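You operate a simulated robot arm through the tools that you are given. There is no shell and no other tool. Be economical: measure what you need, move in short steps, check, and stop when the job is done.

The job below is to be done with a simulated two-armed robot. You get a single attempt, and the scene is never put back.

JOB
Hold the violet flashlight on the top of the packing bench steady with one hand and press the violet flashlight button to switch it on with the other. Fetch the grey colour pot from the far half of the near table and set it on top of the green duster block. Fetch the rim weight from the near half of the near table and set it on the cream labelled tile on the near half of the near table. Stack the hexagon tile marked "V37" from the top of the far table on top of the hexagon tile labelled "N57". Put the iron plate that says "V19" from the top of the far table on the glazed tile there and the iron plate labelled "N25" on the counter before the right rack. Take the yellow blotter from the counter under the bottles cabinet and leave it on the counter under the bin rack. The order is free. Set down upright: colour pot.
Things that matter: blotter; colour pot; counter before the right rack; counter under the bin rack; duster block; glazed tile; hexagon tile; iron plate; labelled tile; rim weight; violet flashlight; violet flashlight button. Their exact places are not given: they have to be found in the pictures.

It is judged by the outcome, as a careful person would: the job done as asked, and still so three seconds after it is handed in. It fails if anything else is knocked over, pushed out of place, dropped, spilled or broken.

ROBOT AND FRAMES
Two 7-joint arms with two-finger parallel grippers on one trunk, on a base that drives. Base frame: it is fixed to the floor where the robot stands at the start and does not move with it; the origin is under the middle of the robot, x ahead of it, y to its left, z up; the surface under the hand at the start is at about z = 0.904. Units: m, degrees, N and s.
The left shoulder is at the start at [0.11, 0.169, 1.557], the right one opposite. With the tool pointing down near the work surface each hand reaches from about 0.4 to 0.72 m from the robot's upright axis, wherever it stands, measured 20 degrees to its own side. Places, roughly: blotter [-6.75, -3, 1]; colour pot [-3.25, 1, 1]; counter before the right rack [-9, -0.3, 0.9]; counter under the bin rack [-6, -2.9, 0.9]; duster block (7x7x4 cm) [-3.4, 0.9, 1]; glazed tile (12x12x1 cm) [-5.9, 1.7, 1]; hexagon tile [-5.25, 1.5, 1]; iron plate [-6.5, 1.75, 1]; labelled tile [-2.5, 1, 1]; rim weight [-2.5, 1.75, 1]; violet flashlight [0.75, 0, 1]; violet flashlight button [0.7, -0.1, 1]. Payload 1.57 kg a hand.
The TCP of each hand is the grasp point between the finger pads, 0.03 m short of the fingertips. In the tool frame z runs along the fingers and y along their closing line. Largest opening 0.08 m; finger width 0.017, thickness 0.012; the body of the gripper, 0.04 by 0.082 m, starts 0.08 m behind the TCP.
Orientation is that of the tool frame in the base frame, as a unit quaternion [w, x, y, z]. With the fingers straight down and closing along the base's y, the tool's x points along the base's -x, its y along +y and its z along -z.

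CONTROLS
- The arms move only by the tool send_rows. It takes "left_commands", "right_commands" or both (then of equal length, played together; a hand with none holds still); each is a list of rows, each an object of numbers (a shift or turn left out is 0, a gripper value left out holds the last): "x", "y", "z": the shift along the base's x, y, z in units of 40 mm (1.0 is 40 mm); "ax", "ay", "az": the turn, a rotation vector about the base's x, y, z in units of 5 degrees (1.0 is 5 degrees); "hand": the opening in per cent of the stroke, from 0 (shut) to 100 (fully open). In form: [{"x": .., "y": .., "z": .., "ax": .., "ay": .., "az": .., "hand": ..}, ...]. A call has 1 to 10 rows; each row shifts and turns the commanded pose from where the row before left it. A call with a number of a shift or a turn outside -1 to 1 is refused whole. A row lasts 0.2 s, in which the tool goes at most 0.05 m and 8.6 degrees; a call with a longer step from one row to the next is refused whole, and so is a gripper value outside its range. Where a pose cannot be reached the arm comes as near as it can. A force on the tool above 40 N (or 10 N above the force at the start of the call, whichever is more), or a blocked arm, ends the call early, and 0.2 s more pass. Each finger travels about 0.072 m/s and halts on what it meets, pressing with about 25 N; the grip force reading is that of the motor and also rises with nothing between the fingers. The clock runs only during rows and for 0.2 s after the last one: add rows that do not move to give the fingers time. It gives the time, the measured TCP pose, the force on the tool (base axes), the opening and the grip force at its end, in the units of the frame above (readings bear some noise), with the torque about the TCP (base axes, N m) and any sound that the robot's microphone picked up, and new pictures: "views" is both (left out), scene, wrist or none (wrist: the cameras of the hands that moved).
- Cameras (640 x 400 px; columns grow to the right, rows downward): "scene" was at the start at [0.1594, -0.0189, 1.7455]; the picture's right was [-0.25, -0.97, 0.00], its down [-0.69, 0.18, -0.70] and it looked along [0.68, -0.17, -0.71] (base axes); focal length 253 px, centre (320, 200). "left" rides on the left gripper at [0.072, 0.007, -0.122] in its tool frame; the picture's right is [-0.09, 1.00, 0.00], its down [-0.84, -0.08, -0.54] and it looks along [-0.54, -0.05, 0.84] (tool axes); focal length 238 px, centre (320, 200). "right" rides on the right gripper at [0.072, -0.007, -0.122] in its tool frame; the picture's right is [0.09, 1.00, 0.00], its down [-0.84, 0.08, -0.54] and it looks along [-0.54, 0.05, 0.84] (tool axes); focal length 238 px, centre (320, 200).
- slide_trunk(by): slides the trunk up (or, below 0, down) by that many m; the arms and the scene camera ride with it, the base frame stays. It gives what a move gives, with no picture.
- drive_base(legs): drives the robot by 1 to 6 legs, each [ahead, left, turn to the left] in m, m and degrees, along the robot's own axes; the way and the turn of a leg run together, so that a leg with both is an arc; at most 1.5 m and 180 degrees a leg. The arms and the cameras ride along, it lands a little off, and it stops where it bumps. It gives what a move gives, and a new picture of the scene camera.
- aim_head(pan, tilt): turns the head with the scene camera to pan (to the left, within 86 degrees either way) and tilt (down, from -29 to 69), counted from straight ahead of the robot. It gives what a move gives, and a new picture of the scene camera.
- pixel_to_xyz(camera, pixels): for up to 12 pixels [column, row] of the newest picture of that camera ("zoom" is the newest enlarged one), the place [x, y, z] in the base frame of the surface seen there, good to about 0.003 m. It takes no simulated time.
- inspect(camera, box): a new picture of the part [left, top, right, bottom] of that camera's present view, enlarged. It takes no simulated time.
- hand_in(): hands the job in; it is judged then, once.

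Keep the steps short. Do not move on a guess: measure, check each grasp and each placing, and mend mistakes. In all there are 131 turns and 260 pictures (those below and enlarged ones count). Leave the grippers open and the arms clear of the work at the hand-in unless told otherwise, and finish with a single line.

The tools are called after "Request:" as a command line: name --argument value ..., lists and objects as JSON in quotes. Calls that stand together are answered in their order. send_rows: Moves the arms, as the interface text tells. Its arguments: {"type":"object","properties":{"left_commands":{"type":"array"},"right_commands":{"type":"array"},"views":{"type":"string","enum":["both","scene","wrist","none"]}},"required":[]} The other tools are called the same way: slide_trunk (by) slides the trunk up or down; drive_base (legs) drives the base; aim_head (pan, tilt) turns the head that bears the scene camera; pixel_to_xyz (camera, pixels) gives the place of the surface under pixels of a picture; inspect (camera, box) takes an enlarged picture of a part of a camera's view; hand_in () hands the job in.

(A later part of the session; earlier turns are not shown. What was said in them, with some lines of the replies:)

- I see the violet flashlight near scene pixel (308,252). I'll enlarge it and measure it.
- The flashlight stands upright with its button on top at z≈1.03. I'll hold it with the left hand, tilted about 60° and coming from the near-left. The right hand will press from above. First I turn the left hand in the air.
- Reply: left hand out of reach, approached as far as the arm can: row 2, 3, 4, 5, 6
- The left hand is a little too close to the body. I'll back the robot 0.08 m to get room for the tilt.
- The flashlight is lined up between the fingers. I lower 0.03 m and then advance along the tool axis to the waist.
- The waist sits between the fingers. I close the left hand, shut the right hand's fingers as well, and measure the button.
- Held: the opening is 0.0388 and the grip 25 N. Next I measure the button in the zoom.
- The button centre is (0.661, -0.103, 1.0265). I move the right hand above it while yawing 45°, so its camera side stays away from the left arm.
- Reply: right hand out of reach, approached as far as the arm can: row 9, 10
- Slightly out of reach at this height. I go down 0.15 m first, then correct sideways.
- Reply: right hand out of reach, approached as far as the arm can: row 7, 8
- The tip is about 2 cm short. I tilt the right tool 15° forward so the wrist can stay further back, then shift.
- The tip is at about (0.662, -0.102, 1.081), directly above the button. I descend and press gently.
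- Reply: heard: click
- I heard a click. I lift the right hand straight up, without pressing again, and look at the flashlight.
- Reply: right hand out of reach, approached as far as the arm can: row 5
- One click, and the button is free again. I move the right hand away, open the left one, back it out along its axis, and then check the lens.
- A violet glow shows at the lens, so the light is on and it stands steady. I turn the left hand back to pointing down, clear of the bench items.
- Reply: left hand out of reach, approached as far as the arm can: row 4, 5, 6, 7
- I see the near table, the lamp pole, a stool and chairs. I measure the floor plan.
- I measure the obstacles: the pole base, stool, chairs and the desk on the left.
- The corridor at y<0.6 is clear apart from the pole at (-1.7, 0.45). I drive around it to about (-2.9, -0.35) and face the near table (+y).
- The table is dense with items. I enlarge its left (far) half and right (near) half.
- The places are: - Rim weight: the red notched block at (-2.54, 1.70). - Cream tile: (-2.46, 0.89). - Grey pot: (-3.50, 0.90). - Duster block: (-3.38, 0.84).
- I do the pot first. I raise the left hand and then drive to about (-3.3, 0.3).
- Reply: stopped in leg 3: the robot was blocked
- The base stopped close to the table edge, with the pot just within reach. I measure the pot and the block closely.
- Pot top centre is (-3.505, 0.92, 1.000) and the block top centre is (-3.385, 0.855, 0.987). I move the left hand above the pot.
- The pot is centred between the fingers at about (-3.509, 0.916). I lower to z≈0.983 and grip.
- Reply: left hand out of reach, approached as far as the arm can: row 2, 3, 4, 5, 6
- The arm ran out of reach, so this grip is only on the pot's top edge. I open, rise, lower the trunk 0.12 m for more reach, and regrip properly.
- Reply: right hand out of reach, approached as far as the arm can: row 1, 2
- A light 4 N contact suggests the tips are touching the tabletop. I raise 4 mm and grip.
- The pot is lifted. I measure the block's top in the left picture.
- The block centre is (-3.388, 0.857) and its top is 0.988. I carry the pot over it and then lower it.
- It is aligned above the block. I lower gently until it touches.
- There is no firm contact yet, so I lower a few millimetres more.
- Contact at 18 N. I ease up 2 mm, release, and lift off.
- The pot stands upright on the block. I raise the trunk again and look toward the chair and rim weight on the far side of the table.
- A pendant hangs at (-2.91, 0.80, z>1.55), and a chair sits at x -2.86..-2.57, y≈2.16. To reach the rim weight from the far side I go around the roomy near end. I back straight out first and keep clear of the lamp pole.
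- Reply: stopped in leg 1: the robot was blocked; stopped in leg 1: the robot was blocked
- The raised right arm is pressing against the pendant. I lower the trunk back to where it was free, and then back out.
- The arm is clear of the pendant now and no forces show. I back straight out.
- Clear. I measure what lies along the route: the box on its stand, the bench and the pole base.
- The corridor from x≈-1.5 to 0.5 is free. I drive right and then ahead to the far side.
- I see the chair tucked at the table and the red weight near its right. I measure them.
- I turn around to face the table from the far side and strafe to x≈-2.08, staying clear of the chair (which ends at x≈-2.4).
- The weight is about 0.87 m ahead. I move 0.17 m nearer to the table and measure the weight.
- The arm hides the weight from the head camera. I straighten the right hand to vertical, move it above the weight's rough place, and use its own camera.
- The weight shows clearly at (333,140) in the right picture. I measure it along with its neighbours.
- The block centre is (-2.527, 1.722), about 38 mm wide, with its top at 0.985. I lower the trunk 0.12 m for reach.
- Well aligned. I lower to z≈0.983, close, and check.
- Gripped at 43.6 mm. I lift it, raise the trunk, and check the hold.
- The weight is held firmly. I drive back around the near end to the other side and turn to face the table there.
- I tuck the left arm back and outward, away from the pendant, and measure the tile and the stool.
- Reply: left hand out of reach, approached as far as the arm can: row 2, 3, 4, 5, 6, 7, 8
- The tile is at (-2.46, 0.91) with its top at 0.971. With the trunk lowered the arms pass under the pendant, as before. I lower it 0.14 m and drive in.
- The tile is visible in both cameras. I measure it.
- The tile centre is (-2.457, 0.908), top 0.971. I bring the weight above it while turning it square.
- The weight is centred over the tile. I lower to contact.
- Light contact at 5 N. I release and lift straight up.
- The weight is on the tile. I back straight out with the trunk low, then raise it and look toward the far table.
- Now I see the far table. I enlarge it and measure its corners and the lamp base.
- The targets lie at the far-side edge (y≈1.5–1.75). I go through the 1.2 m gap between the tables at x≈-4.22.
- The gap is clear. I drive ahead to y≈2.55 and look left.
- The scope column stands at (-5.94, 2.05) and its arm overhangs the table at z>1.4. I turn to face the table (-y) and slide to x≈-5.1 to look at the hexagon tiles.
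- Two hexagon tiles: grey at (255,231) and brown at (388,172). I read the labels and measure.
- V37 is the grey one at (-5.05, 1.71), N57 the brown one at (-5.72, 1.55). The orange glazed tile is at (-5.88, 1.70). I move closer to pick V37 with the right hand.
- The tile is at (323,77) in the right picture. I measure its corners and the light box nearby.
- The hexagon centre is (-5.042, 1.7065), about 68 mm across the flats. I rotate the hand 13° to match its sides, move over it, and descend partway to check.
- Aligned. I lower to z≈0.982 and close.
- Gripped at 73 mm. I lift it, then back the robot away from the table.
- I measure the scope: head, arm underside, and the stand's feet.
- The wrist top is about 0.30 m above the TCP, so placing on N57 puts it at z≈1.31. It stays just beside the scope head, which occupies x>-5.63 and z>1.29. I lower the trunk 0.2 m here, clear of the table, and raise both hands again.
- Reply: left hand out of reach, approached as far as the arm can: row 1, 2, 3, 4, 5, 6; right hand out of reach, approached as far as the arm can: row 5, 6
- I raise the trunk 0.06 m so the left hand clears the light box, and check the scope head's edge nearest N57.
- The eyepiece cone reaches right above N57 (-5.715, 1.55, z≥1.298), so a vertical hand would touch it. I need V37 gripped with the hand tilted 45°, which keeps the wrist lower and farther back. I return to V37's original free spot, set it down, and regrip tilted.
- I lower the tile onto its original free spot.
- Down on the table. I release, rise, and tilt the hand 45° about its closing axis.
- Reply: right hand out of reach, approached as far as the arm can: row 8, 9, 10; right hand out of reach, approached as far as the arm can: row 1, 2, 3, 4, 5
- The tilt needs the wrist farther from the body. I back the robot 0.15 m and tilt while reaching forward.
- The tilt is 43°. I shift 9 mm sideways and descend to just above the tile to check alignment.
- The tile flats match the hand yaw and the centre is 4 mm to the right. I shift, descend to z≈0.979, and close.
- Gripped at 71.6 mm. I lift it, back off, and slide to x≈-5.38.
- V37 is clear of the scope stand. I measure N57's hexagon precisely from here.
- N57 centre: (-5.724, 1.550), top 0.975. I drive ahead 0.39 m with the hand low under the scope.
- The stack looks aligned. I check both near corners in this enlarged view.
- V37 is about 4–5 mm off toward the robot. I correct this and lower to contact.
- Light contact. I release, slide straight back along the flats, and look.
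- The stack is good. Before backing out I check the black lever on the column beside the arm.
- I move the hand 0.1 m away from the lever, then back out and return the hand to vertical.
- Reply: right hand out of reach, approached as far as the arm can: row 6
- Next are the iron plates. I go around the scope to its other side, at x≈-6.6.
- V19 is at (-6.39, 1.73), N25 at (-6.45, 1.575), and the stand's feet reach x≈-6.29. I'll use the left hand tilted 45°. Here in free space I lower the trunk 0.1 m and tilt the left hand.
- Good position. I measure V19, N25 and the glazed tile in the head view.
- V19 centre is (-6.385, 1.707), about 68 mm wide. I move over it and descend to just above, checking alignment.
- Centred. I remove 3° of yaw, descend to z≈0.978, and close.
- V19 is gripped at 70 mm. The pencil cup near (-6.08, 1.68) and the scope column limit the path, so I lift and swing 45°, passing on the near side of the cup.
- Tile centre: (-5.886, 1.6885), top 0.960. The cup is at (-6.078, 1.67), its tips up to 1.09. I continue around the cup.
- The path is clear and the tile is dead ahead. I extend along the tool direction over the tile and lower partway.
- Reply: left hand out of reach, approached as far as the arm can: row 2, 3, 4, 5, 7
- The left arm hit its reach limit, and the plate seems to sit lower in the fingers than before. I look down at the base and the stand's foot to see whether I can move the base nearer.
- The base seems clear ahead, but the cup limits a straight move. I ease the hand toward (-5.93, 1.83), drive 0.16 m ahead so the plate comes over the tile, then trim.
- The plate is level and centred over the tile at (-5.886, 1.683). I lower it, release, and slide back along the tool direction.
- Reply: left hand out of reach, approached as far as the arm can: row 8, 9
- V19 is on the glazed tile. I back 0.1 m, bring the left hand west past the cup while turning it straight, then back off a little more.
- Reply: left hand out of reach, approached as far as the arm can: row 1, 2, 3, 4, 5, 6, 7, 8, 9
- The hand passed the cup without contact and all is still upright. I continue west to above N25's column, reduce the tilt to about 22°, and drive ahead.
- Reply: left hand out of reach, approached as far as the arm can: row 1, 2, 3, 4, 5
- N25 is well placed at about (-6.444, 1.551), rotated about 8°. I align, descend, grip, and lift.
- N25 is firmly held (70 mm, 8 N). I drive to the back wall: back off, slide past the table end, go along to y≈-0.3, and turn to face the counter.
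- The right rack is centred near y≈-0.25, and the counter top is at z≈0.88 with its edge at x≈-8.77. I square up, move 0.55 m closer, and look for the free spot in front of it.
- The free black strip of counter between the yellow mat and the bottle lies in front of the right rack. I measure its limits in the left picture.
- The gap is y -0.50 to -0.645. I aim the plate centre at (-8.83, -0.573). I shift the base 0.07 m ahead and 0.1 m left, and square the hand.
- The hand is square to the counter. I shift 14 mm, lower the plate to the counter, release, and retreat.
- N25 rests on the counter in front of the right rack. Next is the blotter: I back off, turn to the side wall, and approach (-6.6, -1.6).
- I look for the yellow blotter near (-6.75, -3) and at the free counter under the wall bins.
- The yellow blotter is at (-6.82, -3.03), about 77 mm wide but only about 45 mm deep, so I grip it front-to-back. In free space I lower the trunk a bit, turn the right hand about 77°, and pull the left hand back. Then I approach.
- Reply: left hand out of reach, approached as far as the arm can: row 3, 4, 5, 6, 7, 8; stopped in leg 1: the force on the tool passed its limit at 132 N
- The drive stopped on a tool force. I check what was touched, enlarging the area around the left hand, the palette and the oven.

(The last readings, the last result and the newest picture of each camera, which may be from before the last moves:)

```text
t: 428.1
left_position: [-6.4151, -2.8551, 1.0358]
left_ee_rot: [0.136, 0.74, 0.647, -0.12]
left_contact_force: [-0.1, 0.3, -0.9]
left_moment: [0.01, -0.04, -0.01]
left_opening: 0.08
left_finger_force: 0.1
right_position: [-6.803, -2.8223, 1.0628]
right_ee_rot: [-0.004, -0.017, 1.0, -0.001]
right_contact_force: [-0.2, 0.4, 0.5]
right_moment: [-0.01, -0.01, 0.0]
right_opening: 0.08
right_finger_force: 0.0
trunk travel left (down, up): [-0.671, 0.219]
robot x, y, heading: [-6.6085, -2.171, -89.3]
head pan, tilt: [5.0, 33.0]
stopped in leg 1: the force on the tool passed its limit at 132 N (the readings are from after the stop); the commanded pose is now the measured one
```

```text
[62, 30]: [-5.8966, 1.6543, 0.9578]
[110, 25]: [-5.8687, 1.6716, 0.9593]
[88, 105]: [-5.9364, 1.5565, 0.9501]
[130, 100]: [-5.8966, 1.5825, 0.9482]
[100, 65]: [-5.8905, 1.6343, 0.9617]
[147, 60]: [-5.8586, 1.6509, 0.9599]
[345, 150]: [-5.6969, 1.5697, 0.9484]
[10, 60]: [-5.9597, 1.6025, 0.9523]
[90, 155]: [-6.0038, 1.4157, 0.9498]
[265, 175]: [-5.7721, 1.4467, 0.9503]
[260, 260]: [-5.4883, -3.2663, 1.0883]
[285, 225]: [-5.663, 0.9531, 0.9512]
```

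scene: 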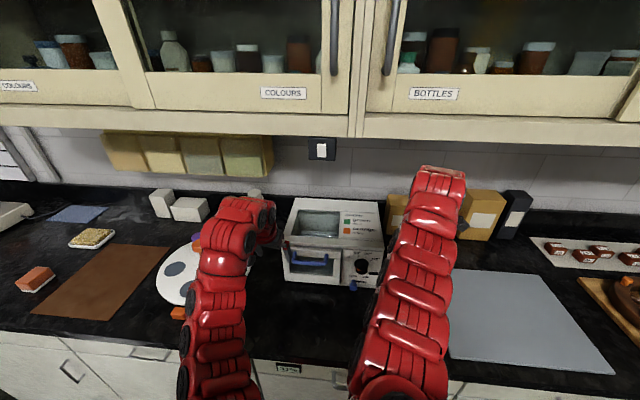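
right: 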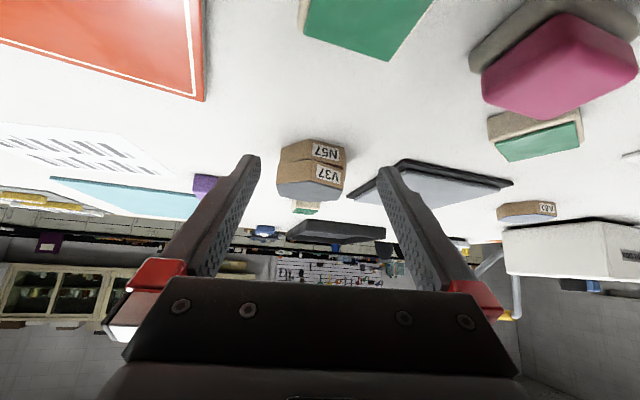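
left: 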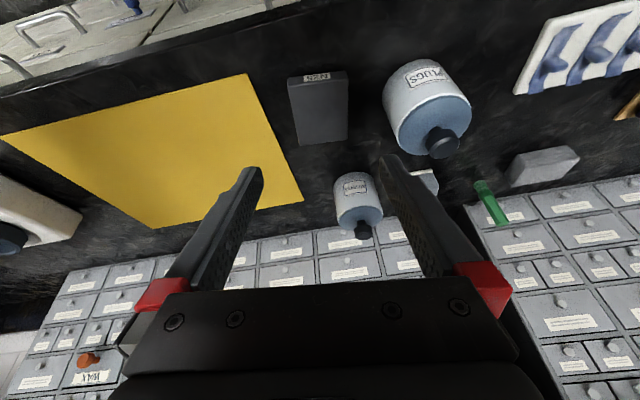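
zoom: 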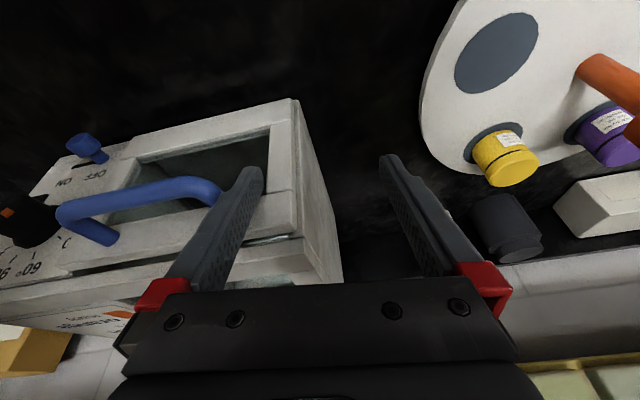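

The left finger touched the oven door, and everything still stands. I back off 0.25 m, lower the trunk, straighten the left hand and move it aside of the oven, raise both hands, and approach again.

Request:
drive_base --legs '[[-0.25, 0, 0]]'

Request:
slide_trunk --by -0.12

Request:
send_rows --left_commands '[{"ax": 0.55, "x": 0.3, "z": 0.3, "y": 0.25}, {"ax": 0.55, "x": 0.3, "z": 0.3, "y": 0.25}, {"ax": 0.55, "x": 0.3, "z": 0.3, "y": 0.25}, {"ax": 0.55, "x": 0.3, "z": 0.3, "y": 0.25}, {"ax": 0.55, "x": 0.3, "z": 0.3, "y": 0.25}, {"ax": 0.55, "x": 0.3, "z": 0.2, "y": 0.25}, {"ax": 0.55, "x": 0.3, "y": 0.25}, {"ax": 0.55, "x": 0.3, "y": 0.25}]' --right_commands '[{"z": 0.3, "x": -0.08}, {"z": 0.3, "x": -0.08}, {"z": 0.3, "x": -0.08}, {"z": 0.3, "x": -0.08}, {"z": 0.3, "x": -0.08}, {"z": 0.3, "x": -0.08}, {"z": 0.3, "x": -0.08}, {"z": 0.2, "hand": 84}]' --views "none"

Request:
drive_base --legs '[[0.34, 0, -0.7]]'

Request:
inspect --camera "right" --box '[0, 0, 640, 400]'

Request:
pixel_to_xyz --camera "zoom" --pixels '[[120, 100], [160, 100], [200, 100], [120, 70], [160, 70], [200, 70], [120, 130], [160, 130], [200, 130], [240, 100], [80, 100], [240, 70]]'

```text
t: 429.9
left_position: [-6.4217, -2.6151, 1.0355]
left_ee_rot: [0.135, 0.742, 0.645, -0.12]
left_contact_force: [0.8, -1.0, -0.5]
left_moment: [0.02, -0.01, -0.01]
left_opening: 0.08
left_finger_force: 0.0
right_position: [-6.8091, -2.5797, 1.0647]
right_ee_rot: [-0.004, -0.012, 1.0, -0.001]
right_contact_force: [0.0, -0.3, -0.5]
right_moment: [0.01, -0.02, 0.01]
right_opening: 0.0798
right_finger_force: 0.0
trunk travel left (down, up): [-0.671, 0.219]
robot x, y, heading: [-6.6168, -1.9304, -89.7]
head pan, tilt: [5.0, 33.0]
```

scene: 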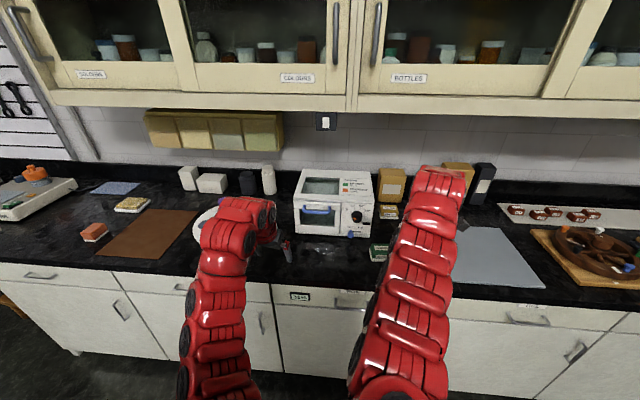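

```text
t: 431.4
left_position: [-6.4219, -2.6159, 0.9152]
left_ee_rot: [0.136, 0.742, 0.645, -0.121]
left_contact_force: [-0.3, -0.2, -0.1]
left_moment: [0.02, 0.02, 0.03]
left_opening: 0.08
left_finger_force: 0.0
right_position: [-6.8088, -2.5804, 0.9443]
right_ee_rot: [-0.003, -0.013, 1.0, -0.002]
right_contact_force: [-0.7, 0.1, 0.4]
right_moment: [0.0, 0.02, 0.02]
right_opening: 0.08
right_finger_force: 0.0
trunk travel left (down, up): [-0.551, 0.339]
robot x, y, heading: [-6.6152, -1.9306, -89.8]
head pan, tilt: [5.0, 33.0]
```

```text
t: 433.2
left_position: [-6.3266, -2.5635, 0.9615]
left_ee_rot: [-0.008, 0.755, 0.656, 0.004]
left_contact_force: [0.2, -0.1, 0.2]
left_moment: [0.0, 0.01, 0.01]
left_opening: 0.0801
left_finger_force: 0.1
left hand out of reach, approached as far as the arm can: row 1, 2
right_position: [-6.8338, -2.5985, 0.9947]
right_ee_rot: [-0.004, -0.013, 1.0, -0.003]
right_contact_force: [-0.3, 0.2, 1.0]
right_moment: [-0.03, 0.0, 0.0]
right_opening: 0.0671
right_finger_force: 0.0
right hand out of reach, approached as far as the arm can: row 4, 5, 6, 7, 8
trunk travel left (down, up): [-0.551, 0.339]
robot x, y, heading: [-6.6155, -1.933, -89.8]
head pan, tilt: [5.0, 33.0]
```

```text
t: 435.4
left_position: [-6.3431, -2.9053, 0.9607]
left_ee_rot: [-0.009, 0.762, 0.648, 0.006]
left_contact_force: [0.9, 0.0, 0.0]
left_moment: [0.01, -0.03, 0.03]
left_opening: 0.0802
left_finger_force: 0.1
right_position: [-6.8497, -2.9292, 0.9934]
right_ee_rot: [-0.005, -0.003, 1.0, -0.003]
right_contact_force: [0.0, -0.6, -0.1]
right_moment: [0.02, -0.01, 0.01]
right_opening: 0.0672
right_finger_force: 0.0
trunk travel left (down, up): [-0.551, 0.339]
robot x, y, heading: [-6.6158, -2.2651, -90.8]
head pan, tilt: [5.0, 33.0]
```

scene: 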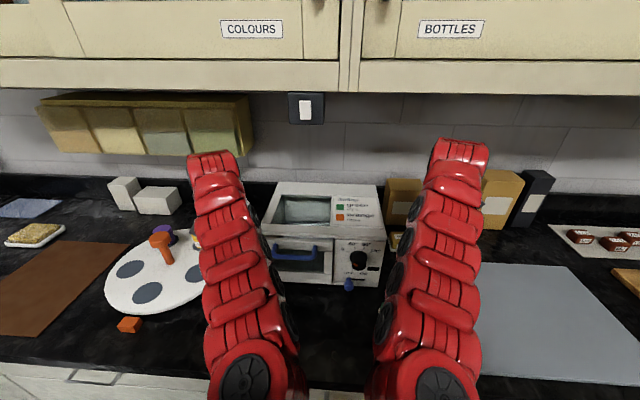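

```text
1.00 times, centred on (320, 200) of right (not enlarged: the box is as wide or as high as the picture)
```

zoom: 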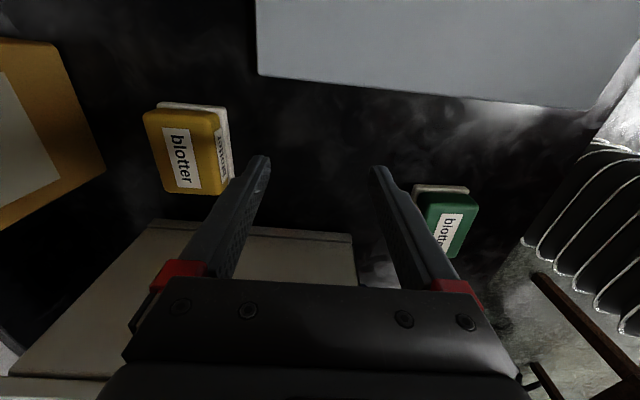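

```text
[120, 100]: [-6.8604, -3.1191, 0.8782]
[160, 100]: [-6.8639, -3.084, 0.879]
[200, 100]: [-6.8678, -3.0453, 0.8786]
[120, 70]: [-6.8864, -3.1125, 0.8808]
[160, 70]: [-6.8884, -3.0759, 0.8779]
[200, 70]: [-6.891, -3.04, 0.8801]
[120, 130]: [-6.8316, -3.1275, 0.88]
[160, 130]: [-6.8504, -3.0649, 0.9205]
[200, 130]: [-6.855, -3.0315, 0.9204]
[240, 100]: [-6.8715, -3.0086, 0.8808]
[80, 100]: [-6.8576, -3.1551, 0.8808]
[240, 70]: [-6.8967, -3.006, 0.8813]
```

The blotter top centre is about (-6.834, -3.045), z 0.920. I creep 0.045 m ahead, move over it, descend, grip front-to-back, and lift.

Request:
drive_base --legs '[[0.045, 0, 0]]'

Request:
send_rows --right_commands '[{"hand": 100, "x": 0.37, "y": -0.45}, {"y": -0.45}, {"y": -0.45}, {"y": -0.43}, {"z": -0.5}, {"z": -0.5}, {"z": -0.5}, {"z": -0.4}]' --views "wrist"

Request:
send_rows --right_commands '[{"hand": 80}, {"hand": 60}, {"hand": 45}, {"hand": 35}, {"hand": 30}, {"z": 0.2}, {"z": 0.4}, {"z": 0.5}, {"z": 0.5}]' --views "wrist"

```text
t: 436.3
left_position: [-6.3441, -2.9509, 0.9599]
left_ee_rot: [-0.009, 0.762, 0.648, 0.005]
left_contact_force: [-0.5, -0.2, 0.4]
left_moment: [0.05, -0.02, 0.0]
left_opening: 0.0799
left_finger_force: 0.0
right_position: [-6.8496, -2.9753, 0.9943]
right_ee_rot: [-0.004, -0.002, 1.0, -0.004]
right_contact_force: [1.2, 0.5, -0.6]
right_moment: [0.04, 0.03, 0.01]
right_opening: 0.0671
right_finger_force: 0.1
trunk travel left (down, up): [-0.551, 0.339]
robot x, y, heading: [-6.6139, -2.3094, -90.9]
head pan, tilt: [5.0, 33.0]
```

scene: 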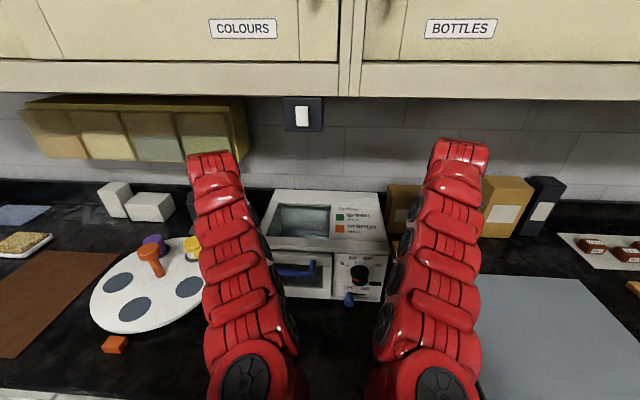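

```text
t: 437.9
left_position: [-6.3444, -2.9485, 0.9628]
left_ee_rot: [-0.008, 0.762, 0.648, 0.004]
left_contact_force: [0.9, 0.0, -0.3]
left_moment: [0.04, -0.03, 0.0]
left_opening: 0.0802
left_finger_force: 0.1
right_position: [-6.8354, -3.0246, 0.9485]
right_ee_rot: [-0.003, -0.003, 1.0, -0.016]
right_contact_force: [3.5, 9.3, 26.9]
right_moment: [-0.74, -0.09, 0.19]
right_opening: 0.0724
right_finger_force: 0.1
right hand out of reach, approached as far as the arm can: row 3, 4
trunk travel left (down, up): [-0.551, 0.339]
robot x, y, heading: [-6.6192, -2.3087, -91.0]
head pan, tilt: [5.0, 33.0]
stopped in row 7 (right hand): the force on the tool passed its limit at 50 N (the readings are from after the stop); the commanded pose is now the measured one
```

right: 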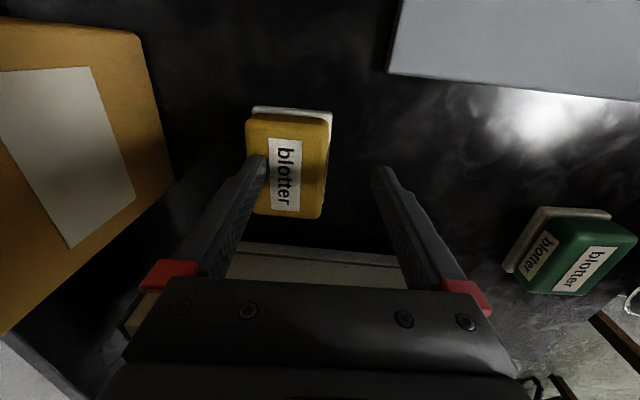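

```text
t: 438.8
left_position: [-6.3441, -2.9495, 0.9635]
left_ee_rot: [-0.008, 0.761, 0.648, 0.004]
left_contact_force: [0.9, -0.2, -0.2]
left_moment: [-0.01, -0.03, 0.02]
left_opening: 0.0799
left_finger_force: 0.1
right_position: [-6.8342, -3.0249, 0.9494]
right_ee_rot: [-0.004, -0.003, 1.0, -0.018]
right_contact_force: [0.8, 1.9, 14.0]
right_moment: [-0.2, -0.16, 0.02]
right_opening: 0.0397
right_finger_force: 6.7
trunk travel left (down, up): [-0.551, 0.339]
robot x, y, heading: [-6.6189, -2.3123, -91.0]
head pan, tilt: [5.0, 33.0]
stopped in row 4 (right hand): the force on the tool passed its limit at 44 N (the readings are from after the stop); the commanded pose is now the measured one
```

right: 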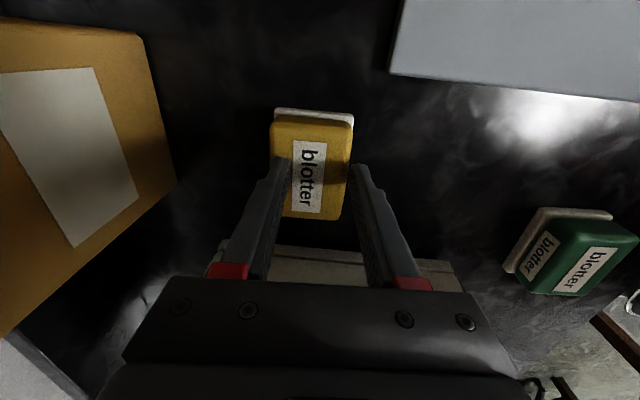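

The back finger landed on top and drew the blotter about 1 cm forward, so it now lies centred under the hand and in reach. I rise, open fully, descend around it, grip, and lift.

Request:
send_rows --right_commands '[{"z": 0.4}, {"z": 0.4, "hand": 100}, {"hand": 100}, {"hand": 100, "y": -0.1}, {"z": -0.5}, {"z": -0.5}, {"z": -0.4}, {"z": -0.2}]' --views "wrist"

Request:
send_rows --right_commands '[{"hand": 85}, {"hand": 70}, {"hand": 55}, {"hand": 45}, {"hand": 40}, {"hand": 40}]' --views "none"

Request:
send_rows --right_commands '[{"z": 0.3}, {"z": 0.5}, {"z": 0.5}, {"z": 0.5}]' --views "wrist"

```text
t: 440.6
left_position: [-6.3443, -2.9504, 0.9608]
left_ee_rot: [-0.008, 0.762, 0.648, 0.004]
left_contact_force: [0.3, 0.0, -0.4]
left_moment: [0.02, -0.02, 0.01]
left_opening: 0.08
left_finger_force: 0.0
right_position: [-6.8387, -3.0291, 0.9112]
right_ee_rot: [-0.004, -0.003, 1.0, -0.015]
right_contact_force: [-0.2, 0.0, -0.2]
right_moment: [0.02, 0.01, -0.04]
right_opening: 0.08
right_finger_force: 0.0
trunk travel left (down, up): [-0.551, 0.339]
robot x, y, heading: [-6.6196, -2.313, -90.7]
head pan, tilt: [5.0, 33.0]
```

right: 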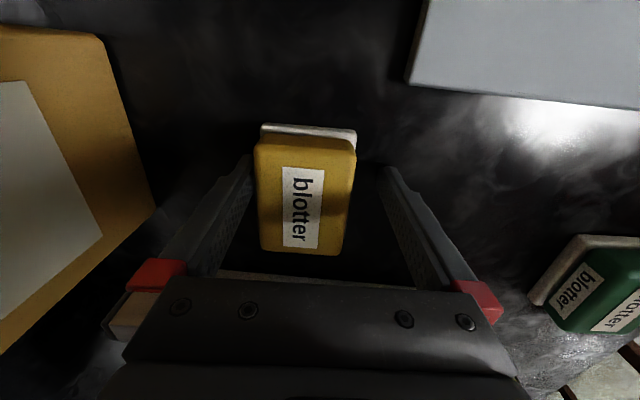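

```text
t: 442.0
left_position: [-6.3444, -2.9517, 0.9618]
left_ee_rot: [-0.009, 0.762, 0.648, 0.004]
left_contact_force: [-0.6, 0.7, 0.6]
left_moment: [0.03, 0.03, -0.01]
left_opening: 0.08
left_finger_force: 0.1
right_position: [-6.8369, -3.0293, 0.9115]
right_ee_rot: [-0.004, -0.002, 1.0, -0.014]
right_contact_force: [0.7, 0.3, 0.4]
right_moment: [0.05, -0.02, -0.03]
right_opening: 0.0596
right_finger_force: 24.6
trunk travel left (down, up): [-0.551, 0.339]
robot x, y, heading: [-6.615, -2.3101, -90.9]
head pan, tilt: [5.0, 33.0]
```

```text
t: 443.0
left_position: [-6.3436, -2.9508, 0.9623]
left_ee_rot: [-0.009, 0.762, 0.648, 0.005]
left_contact_force: [-0.1, -0.1, -0.2]
left_moment: [-0.01, 0.0, -0.01]
left_opening: 0.08
left_finger_force: 0.1
right_position: [-6.8366, -3.0308, 0.9859]
right_ee_rot: [-0.004, -0.003, 1.0, -0.015]
right_contact_force: [-0.3, 0.2, -2.5]
right_moment: [0.01, -0.03, -0.01]
right_opening: 0.0592
right_finger_force: 24.6
trunk travel left (down, up): [-0.551, 0.339]
robot x, y, heading: [-6.6192, -2.3092, -91.1]
head pan, tilt: [5.0, 33.0]
```

right: 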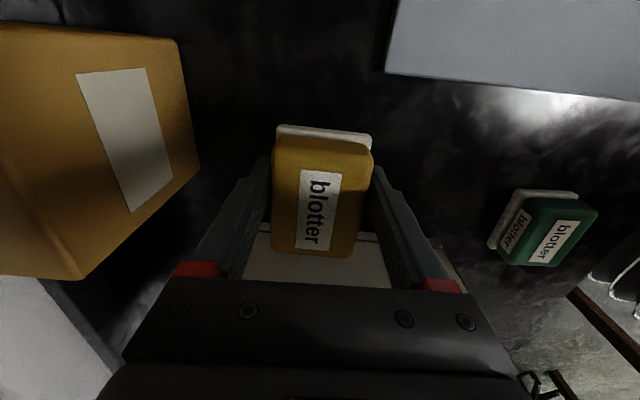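

The blotter is held. I back off, slide left about 0.94 m to in front of the wall bins, and move ahead, then check the landing place.

Request:
drive_base --legs '[[-0.3, 0, 1.1], [0, 0.945, 0], [0.115, 0, 0]]'

Request:
inspect --camera "right" --box '[0, 0, 640, 400]'

Request:
pixel_to_xyz --camera "zoom" --pixels '[[320, 60], [320, 100], [240, 100], [160, 100], [400, 100], [460, 100], [240, 60], [200, 180], [440, 180], [160, 60], [100, 100], [320, 20]]'

Request:
aim_head --pan -10 --tilt 40

```text
t: 450.3
left_position: [-5.4198, -2.7649, 0.9618]
left_ee_rot: [-0.009, 0.759, 0.651, 0.004]
left_contact_force: [-0.5, -0.4, 0.3]
left_moment: [0.01, -0.01, -0.02]
left_opening: 0.0801
left_finger_force: 0.0
right_position: [-5.9124, -2.8456, 0.9856]
right_ee_rot: [-0.005, -0.005, 1.0, -0.015]
right_contact_force: [0.4, -1.1, -0.6]
right_moment: [0.02, 0.02, -0.03]
right_opening: 0.0595
right_finger_force: 24.8
trunk travel left (down, up): [-0.551, 0.339]
robot x, y, heading: [-5.6983, -2.1282, -90.7]
head pan, tilt: [5.0, 33.0]
```

scene: 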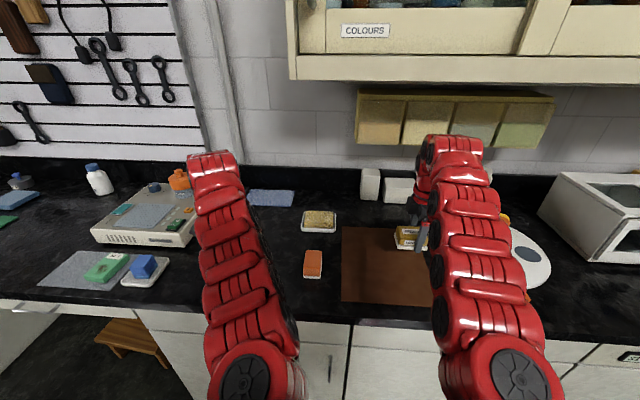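

```text
1.00 times, centred on (320, 200) of right (not enlarged: the box is as wide or as high as the picture)
```

zoom: 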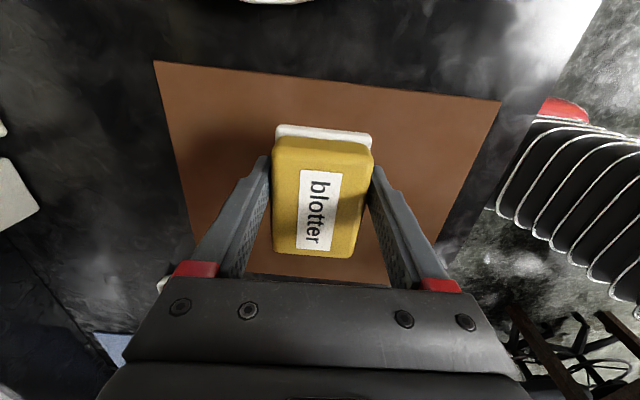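

```text
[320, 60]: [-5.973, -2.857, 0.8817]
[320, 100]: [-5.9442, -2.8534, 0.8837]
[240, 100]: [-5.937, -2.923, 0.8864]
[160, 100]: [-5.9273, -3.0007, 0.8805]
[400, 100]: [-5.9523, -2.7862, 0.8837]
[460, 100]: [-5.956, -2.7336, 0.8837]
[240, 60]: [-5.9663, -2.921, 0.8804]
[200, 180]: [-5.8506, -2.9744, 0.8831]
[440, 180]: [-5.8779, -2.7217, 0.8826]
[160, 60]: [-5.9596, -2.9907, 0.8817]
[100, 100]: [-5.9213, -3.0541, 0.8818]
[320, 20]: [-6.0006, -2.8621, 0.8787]
```

```text
t: 451.0
left_position: [-5.4201, -2.7636, 0.9628]
left_ee_rot: [-0.008, 0.76, 0.65, 0.004]
left_contact_force: [0.1, 0.7, 0.3]
left_moment: [0.0, -0.01, 0.02]
left_opening: 0.0801
left_finger_force: 0.1
right_position: [-5.912, -2.8471, 0.9861]
right_ee_rot: [-0.004, -0.005, 1.0, -0.015]
right_contact_force: [0.1, -0.6, -1.4]
right_moment: [-0.01, 0.01, -0.01]
right_opening: 0.0592
right_finger_force: 24.7
trunk travel left (down, up): [-0.551, 0.339]
robot x, y, heading: [-5.6976, -2.1231, -90.6]
head pan, tilt: [-10.0, 40.0]
5 turns are left
```

scene: 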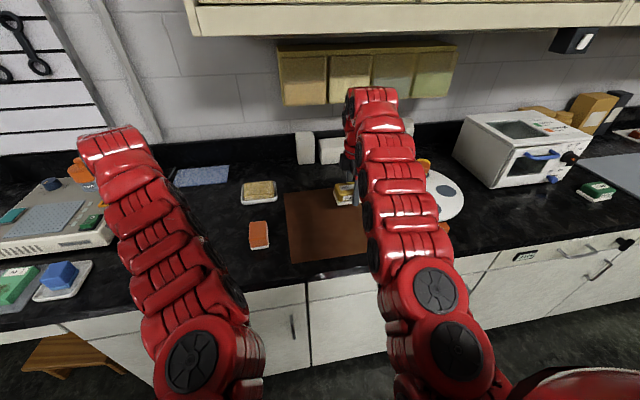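

The blotter hangs over the counter under the bins (thin brown mat on the counter, z 0.884), with nothing else in the way. I lower it, release, rise, and look.

Request:
send_rows --right_commands '[{"z": -0.5}, {"z": -0.5}, {"z": -0.4}, {"z": -0.2}, {"z": -0.08}, {"z": -0.06}, {"z": -0.04}]' --views "none"

Request:
send_rows --right_commands '[{"hand": 85}, {"hand": 100}, {"hand": 100}, {"z": 0.4}, {"z": 0.5}, {"z": 0.5}, {"z": 0.4}]' --views "wrist"

Request:
drive_base --legs '[[-0.35, 0, 0]]'

Request:
inspect --camera "scene" --box '[220, 80, 640, 280]'

```text
t: 452.6
left_position: [-5.4201, -2.7628, 0.9622]
left_ee_rot: [-0.008, 0.76, 0.65, 0.004]
left_contact_force: [0.6, 0.1, -0.4]
left_moment: [0.03, 0.02, 0.05]
left_opening: 0.0801
left_finger_force: 0.0
right_position: [-5.9116, -2.8453, 0.916]
right_ee_rot: [-0.004, -0.005, 1.0, -0.016]
right_contact_force: [2.6, 1.5, 10.3]
right_moment: [0.37, -0.19, -0.03]
right_opening: 0.0595
right_finger_force: 24.8
trunk travel left (down, up): [-0.551, 0.339]
robot x, y, heading: [-5.6961, -2.1268, -90.4]
head pan, tilt: [-10.0, 40.0]
```

```text
t: 454.2
left_position: [-5.4203, -2.7641, 0.9614]
left_ee_rot: [-0.008, 0.76, 0.65, 0.005]
left_contact_force: [-0.3, 0.0, 0.2]
left_moment: [0.02, 0.03, 0.01]
left_opening: 0.0802
left_finger_force: 0.1
right_position: [-5.9121, -2.8435, 0.9866]
right_ee_rot: [-0.005, -0.006, 1.0, -0.015]
right_contact_force: [0.3, 0.4, -0.1]
right_moment: [0.0, 0.04, 0.03]
right_opening: 0.08
right_finger_force: 0.1
right hand out of reach, approached as far as the arm can: row 7
trunk travel left (down, up): [-0.551, 0.339]
robot x, y, heading: [-5.6915, -2.1303, -90.4]
head pan, tilt: [-10.0, 40.0]
```

right: 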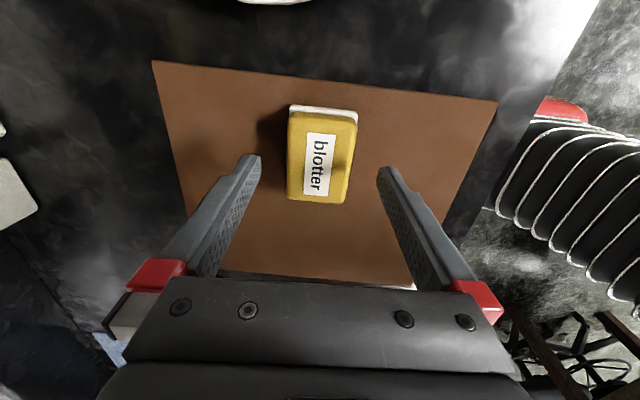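

```text
t: 456.6
left_position: [-5.4207, -2.3994, 0.9616]
left_ee_rot: [-0.009, 0.762, 0.647, 0.004]
left_contact_force: [0.0, 0.3, -0.1]
left_moment: [0.0, 0.01, 0.01]
left_opening: 0.08
left_finger_force: 0.0
right_position: [-5.914, -2.4764, 0.9851]
right_ee_rot: [-0.004, -0.001, 1.0, -0.014]
right_contact_force: [-0.4, 0.1, -0.1]
right_moment: [0.02, 0.01, -0.01]
right_opening: 0.0801
right_finger_force: 0.0
trunk travel left (down, up): [-0.551, 0.339]
robot x, y, heading: [-5.6916, -1.7583, -91.0]
head pan, tilt: [-10.0, 40.0]
```

scene: 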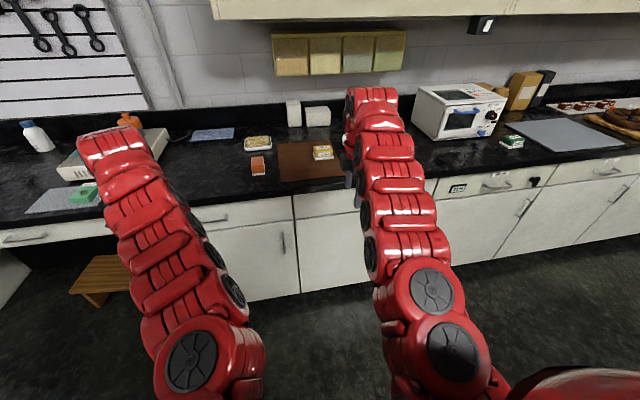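

```text
1.52 times, centred on (430, 180) of scene
4 turns are left
```

zoom: 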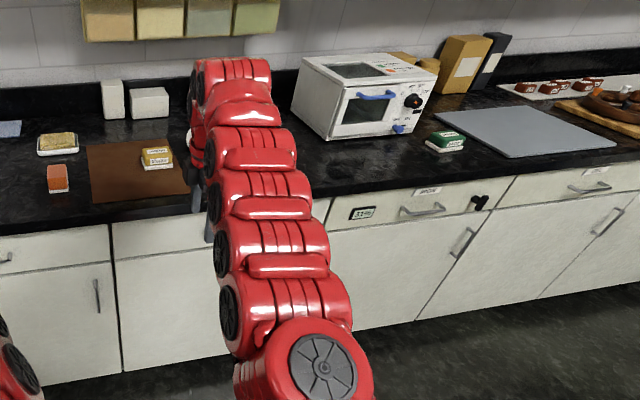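

The blotter rests on the counter under the bins. Both grippers are open and the arms are clear. I hand the job in.

Request:
hand_in

```text
The job is handed in.
```

I handed the job in with all six parts done, and three things along the way could count against it: I bumped the oven (132 N) with no visible change, pressed against the hanging pendant, and set the blotter on a thin brown mat on the counter.
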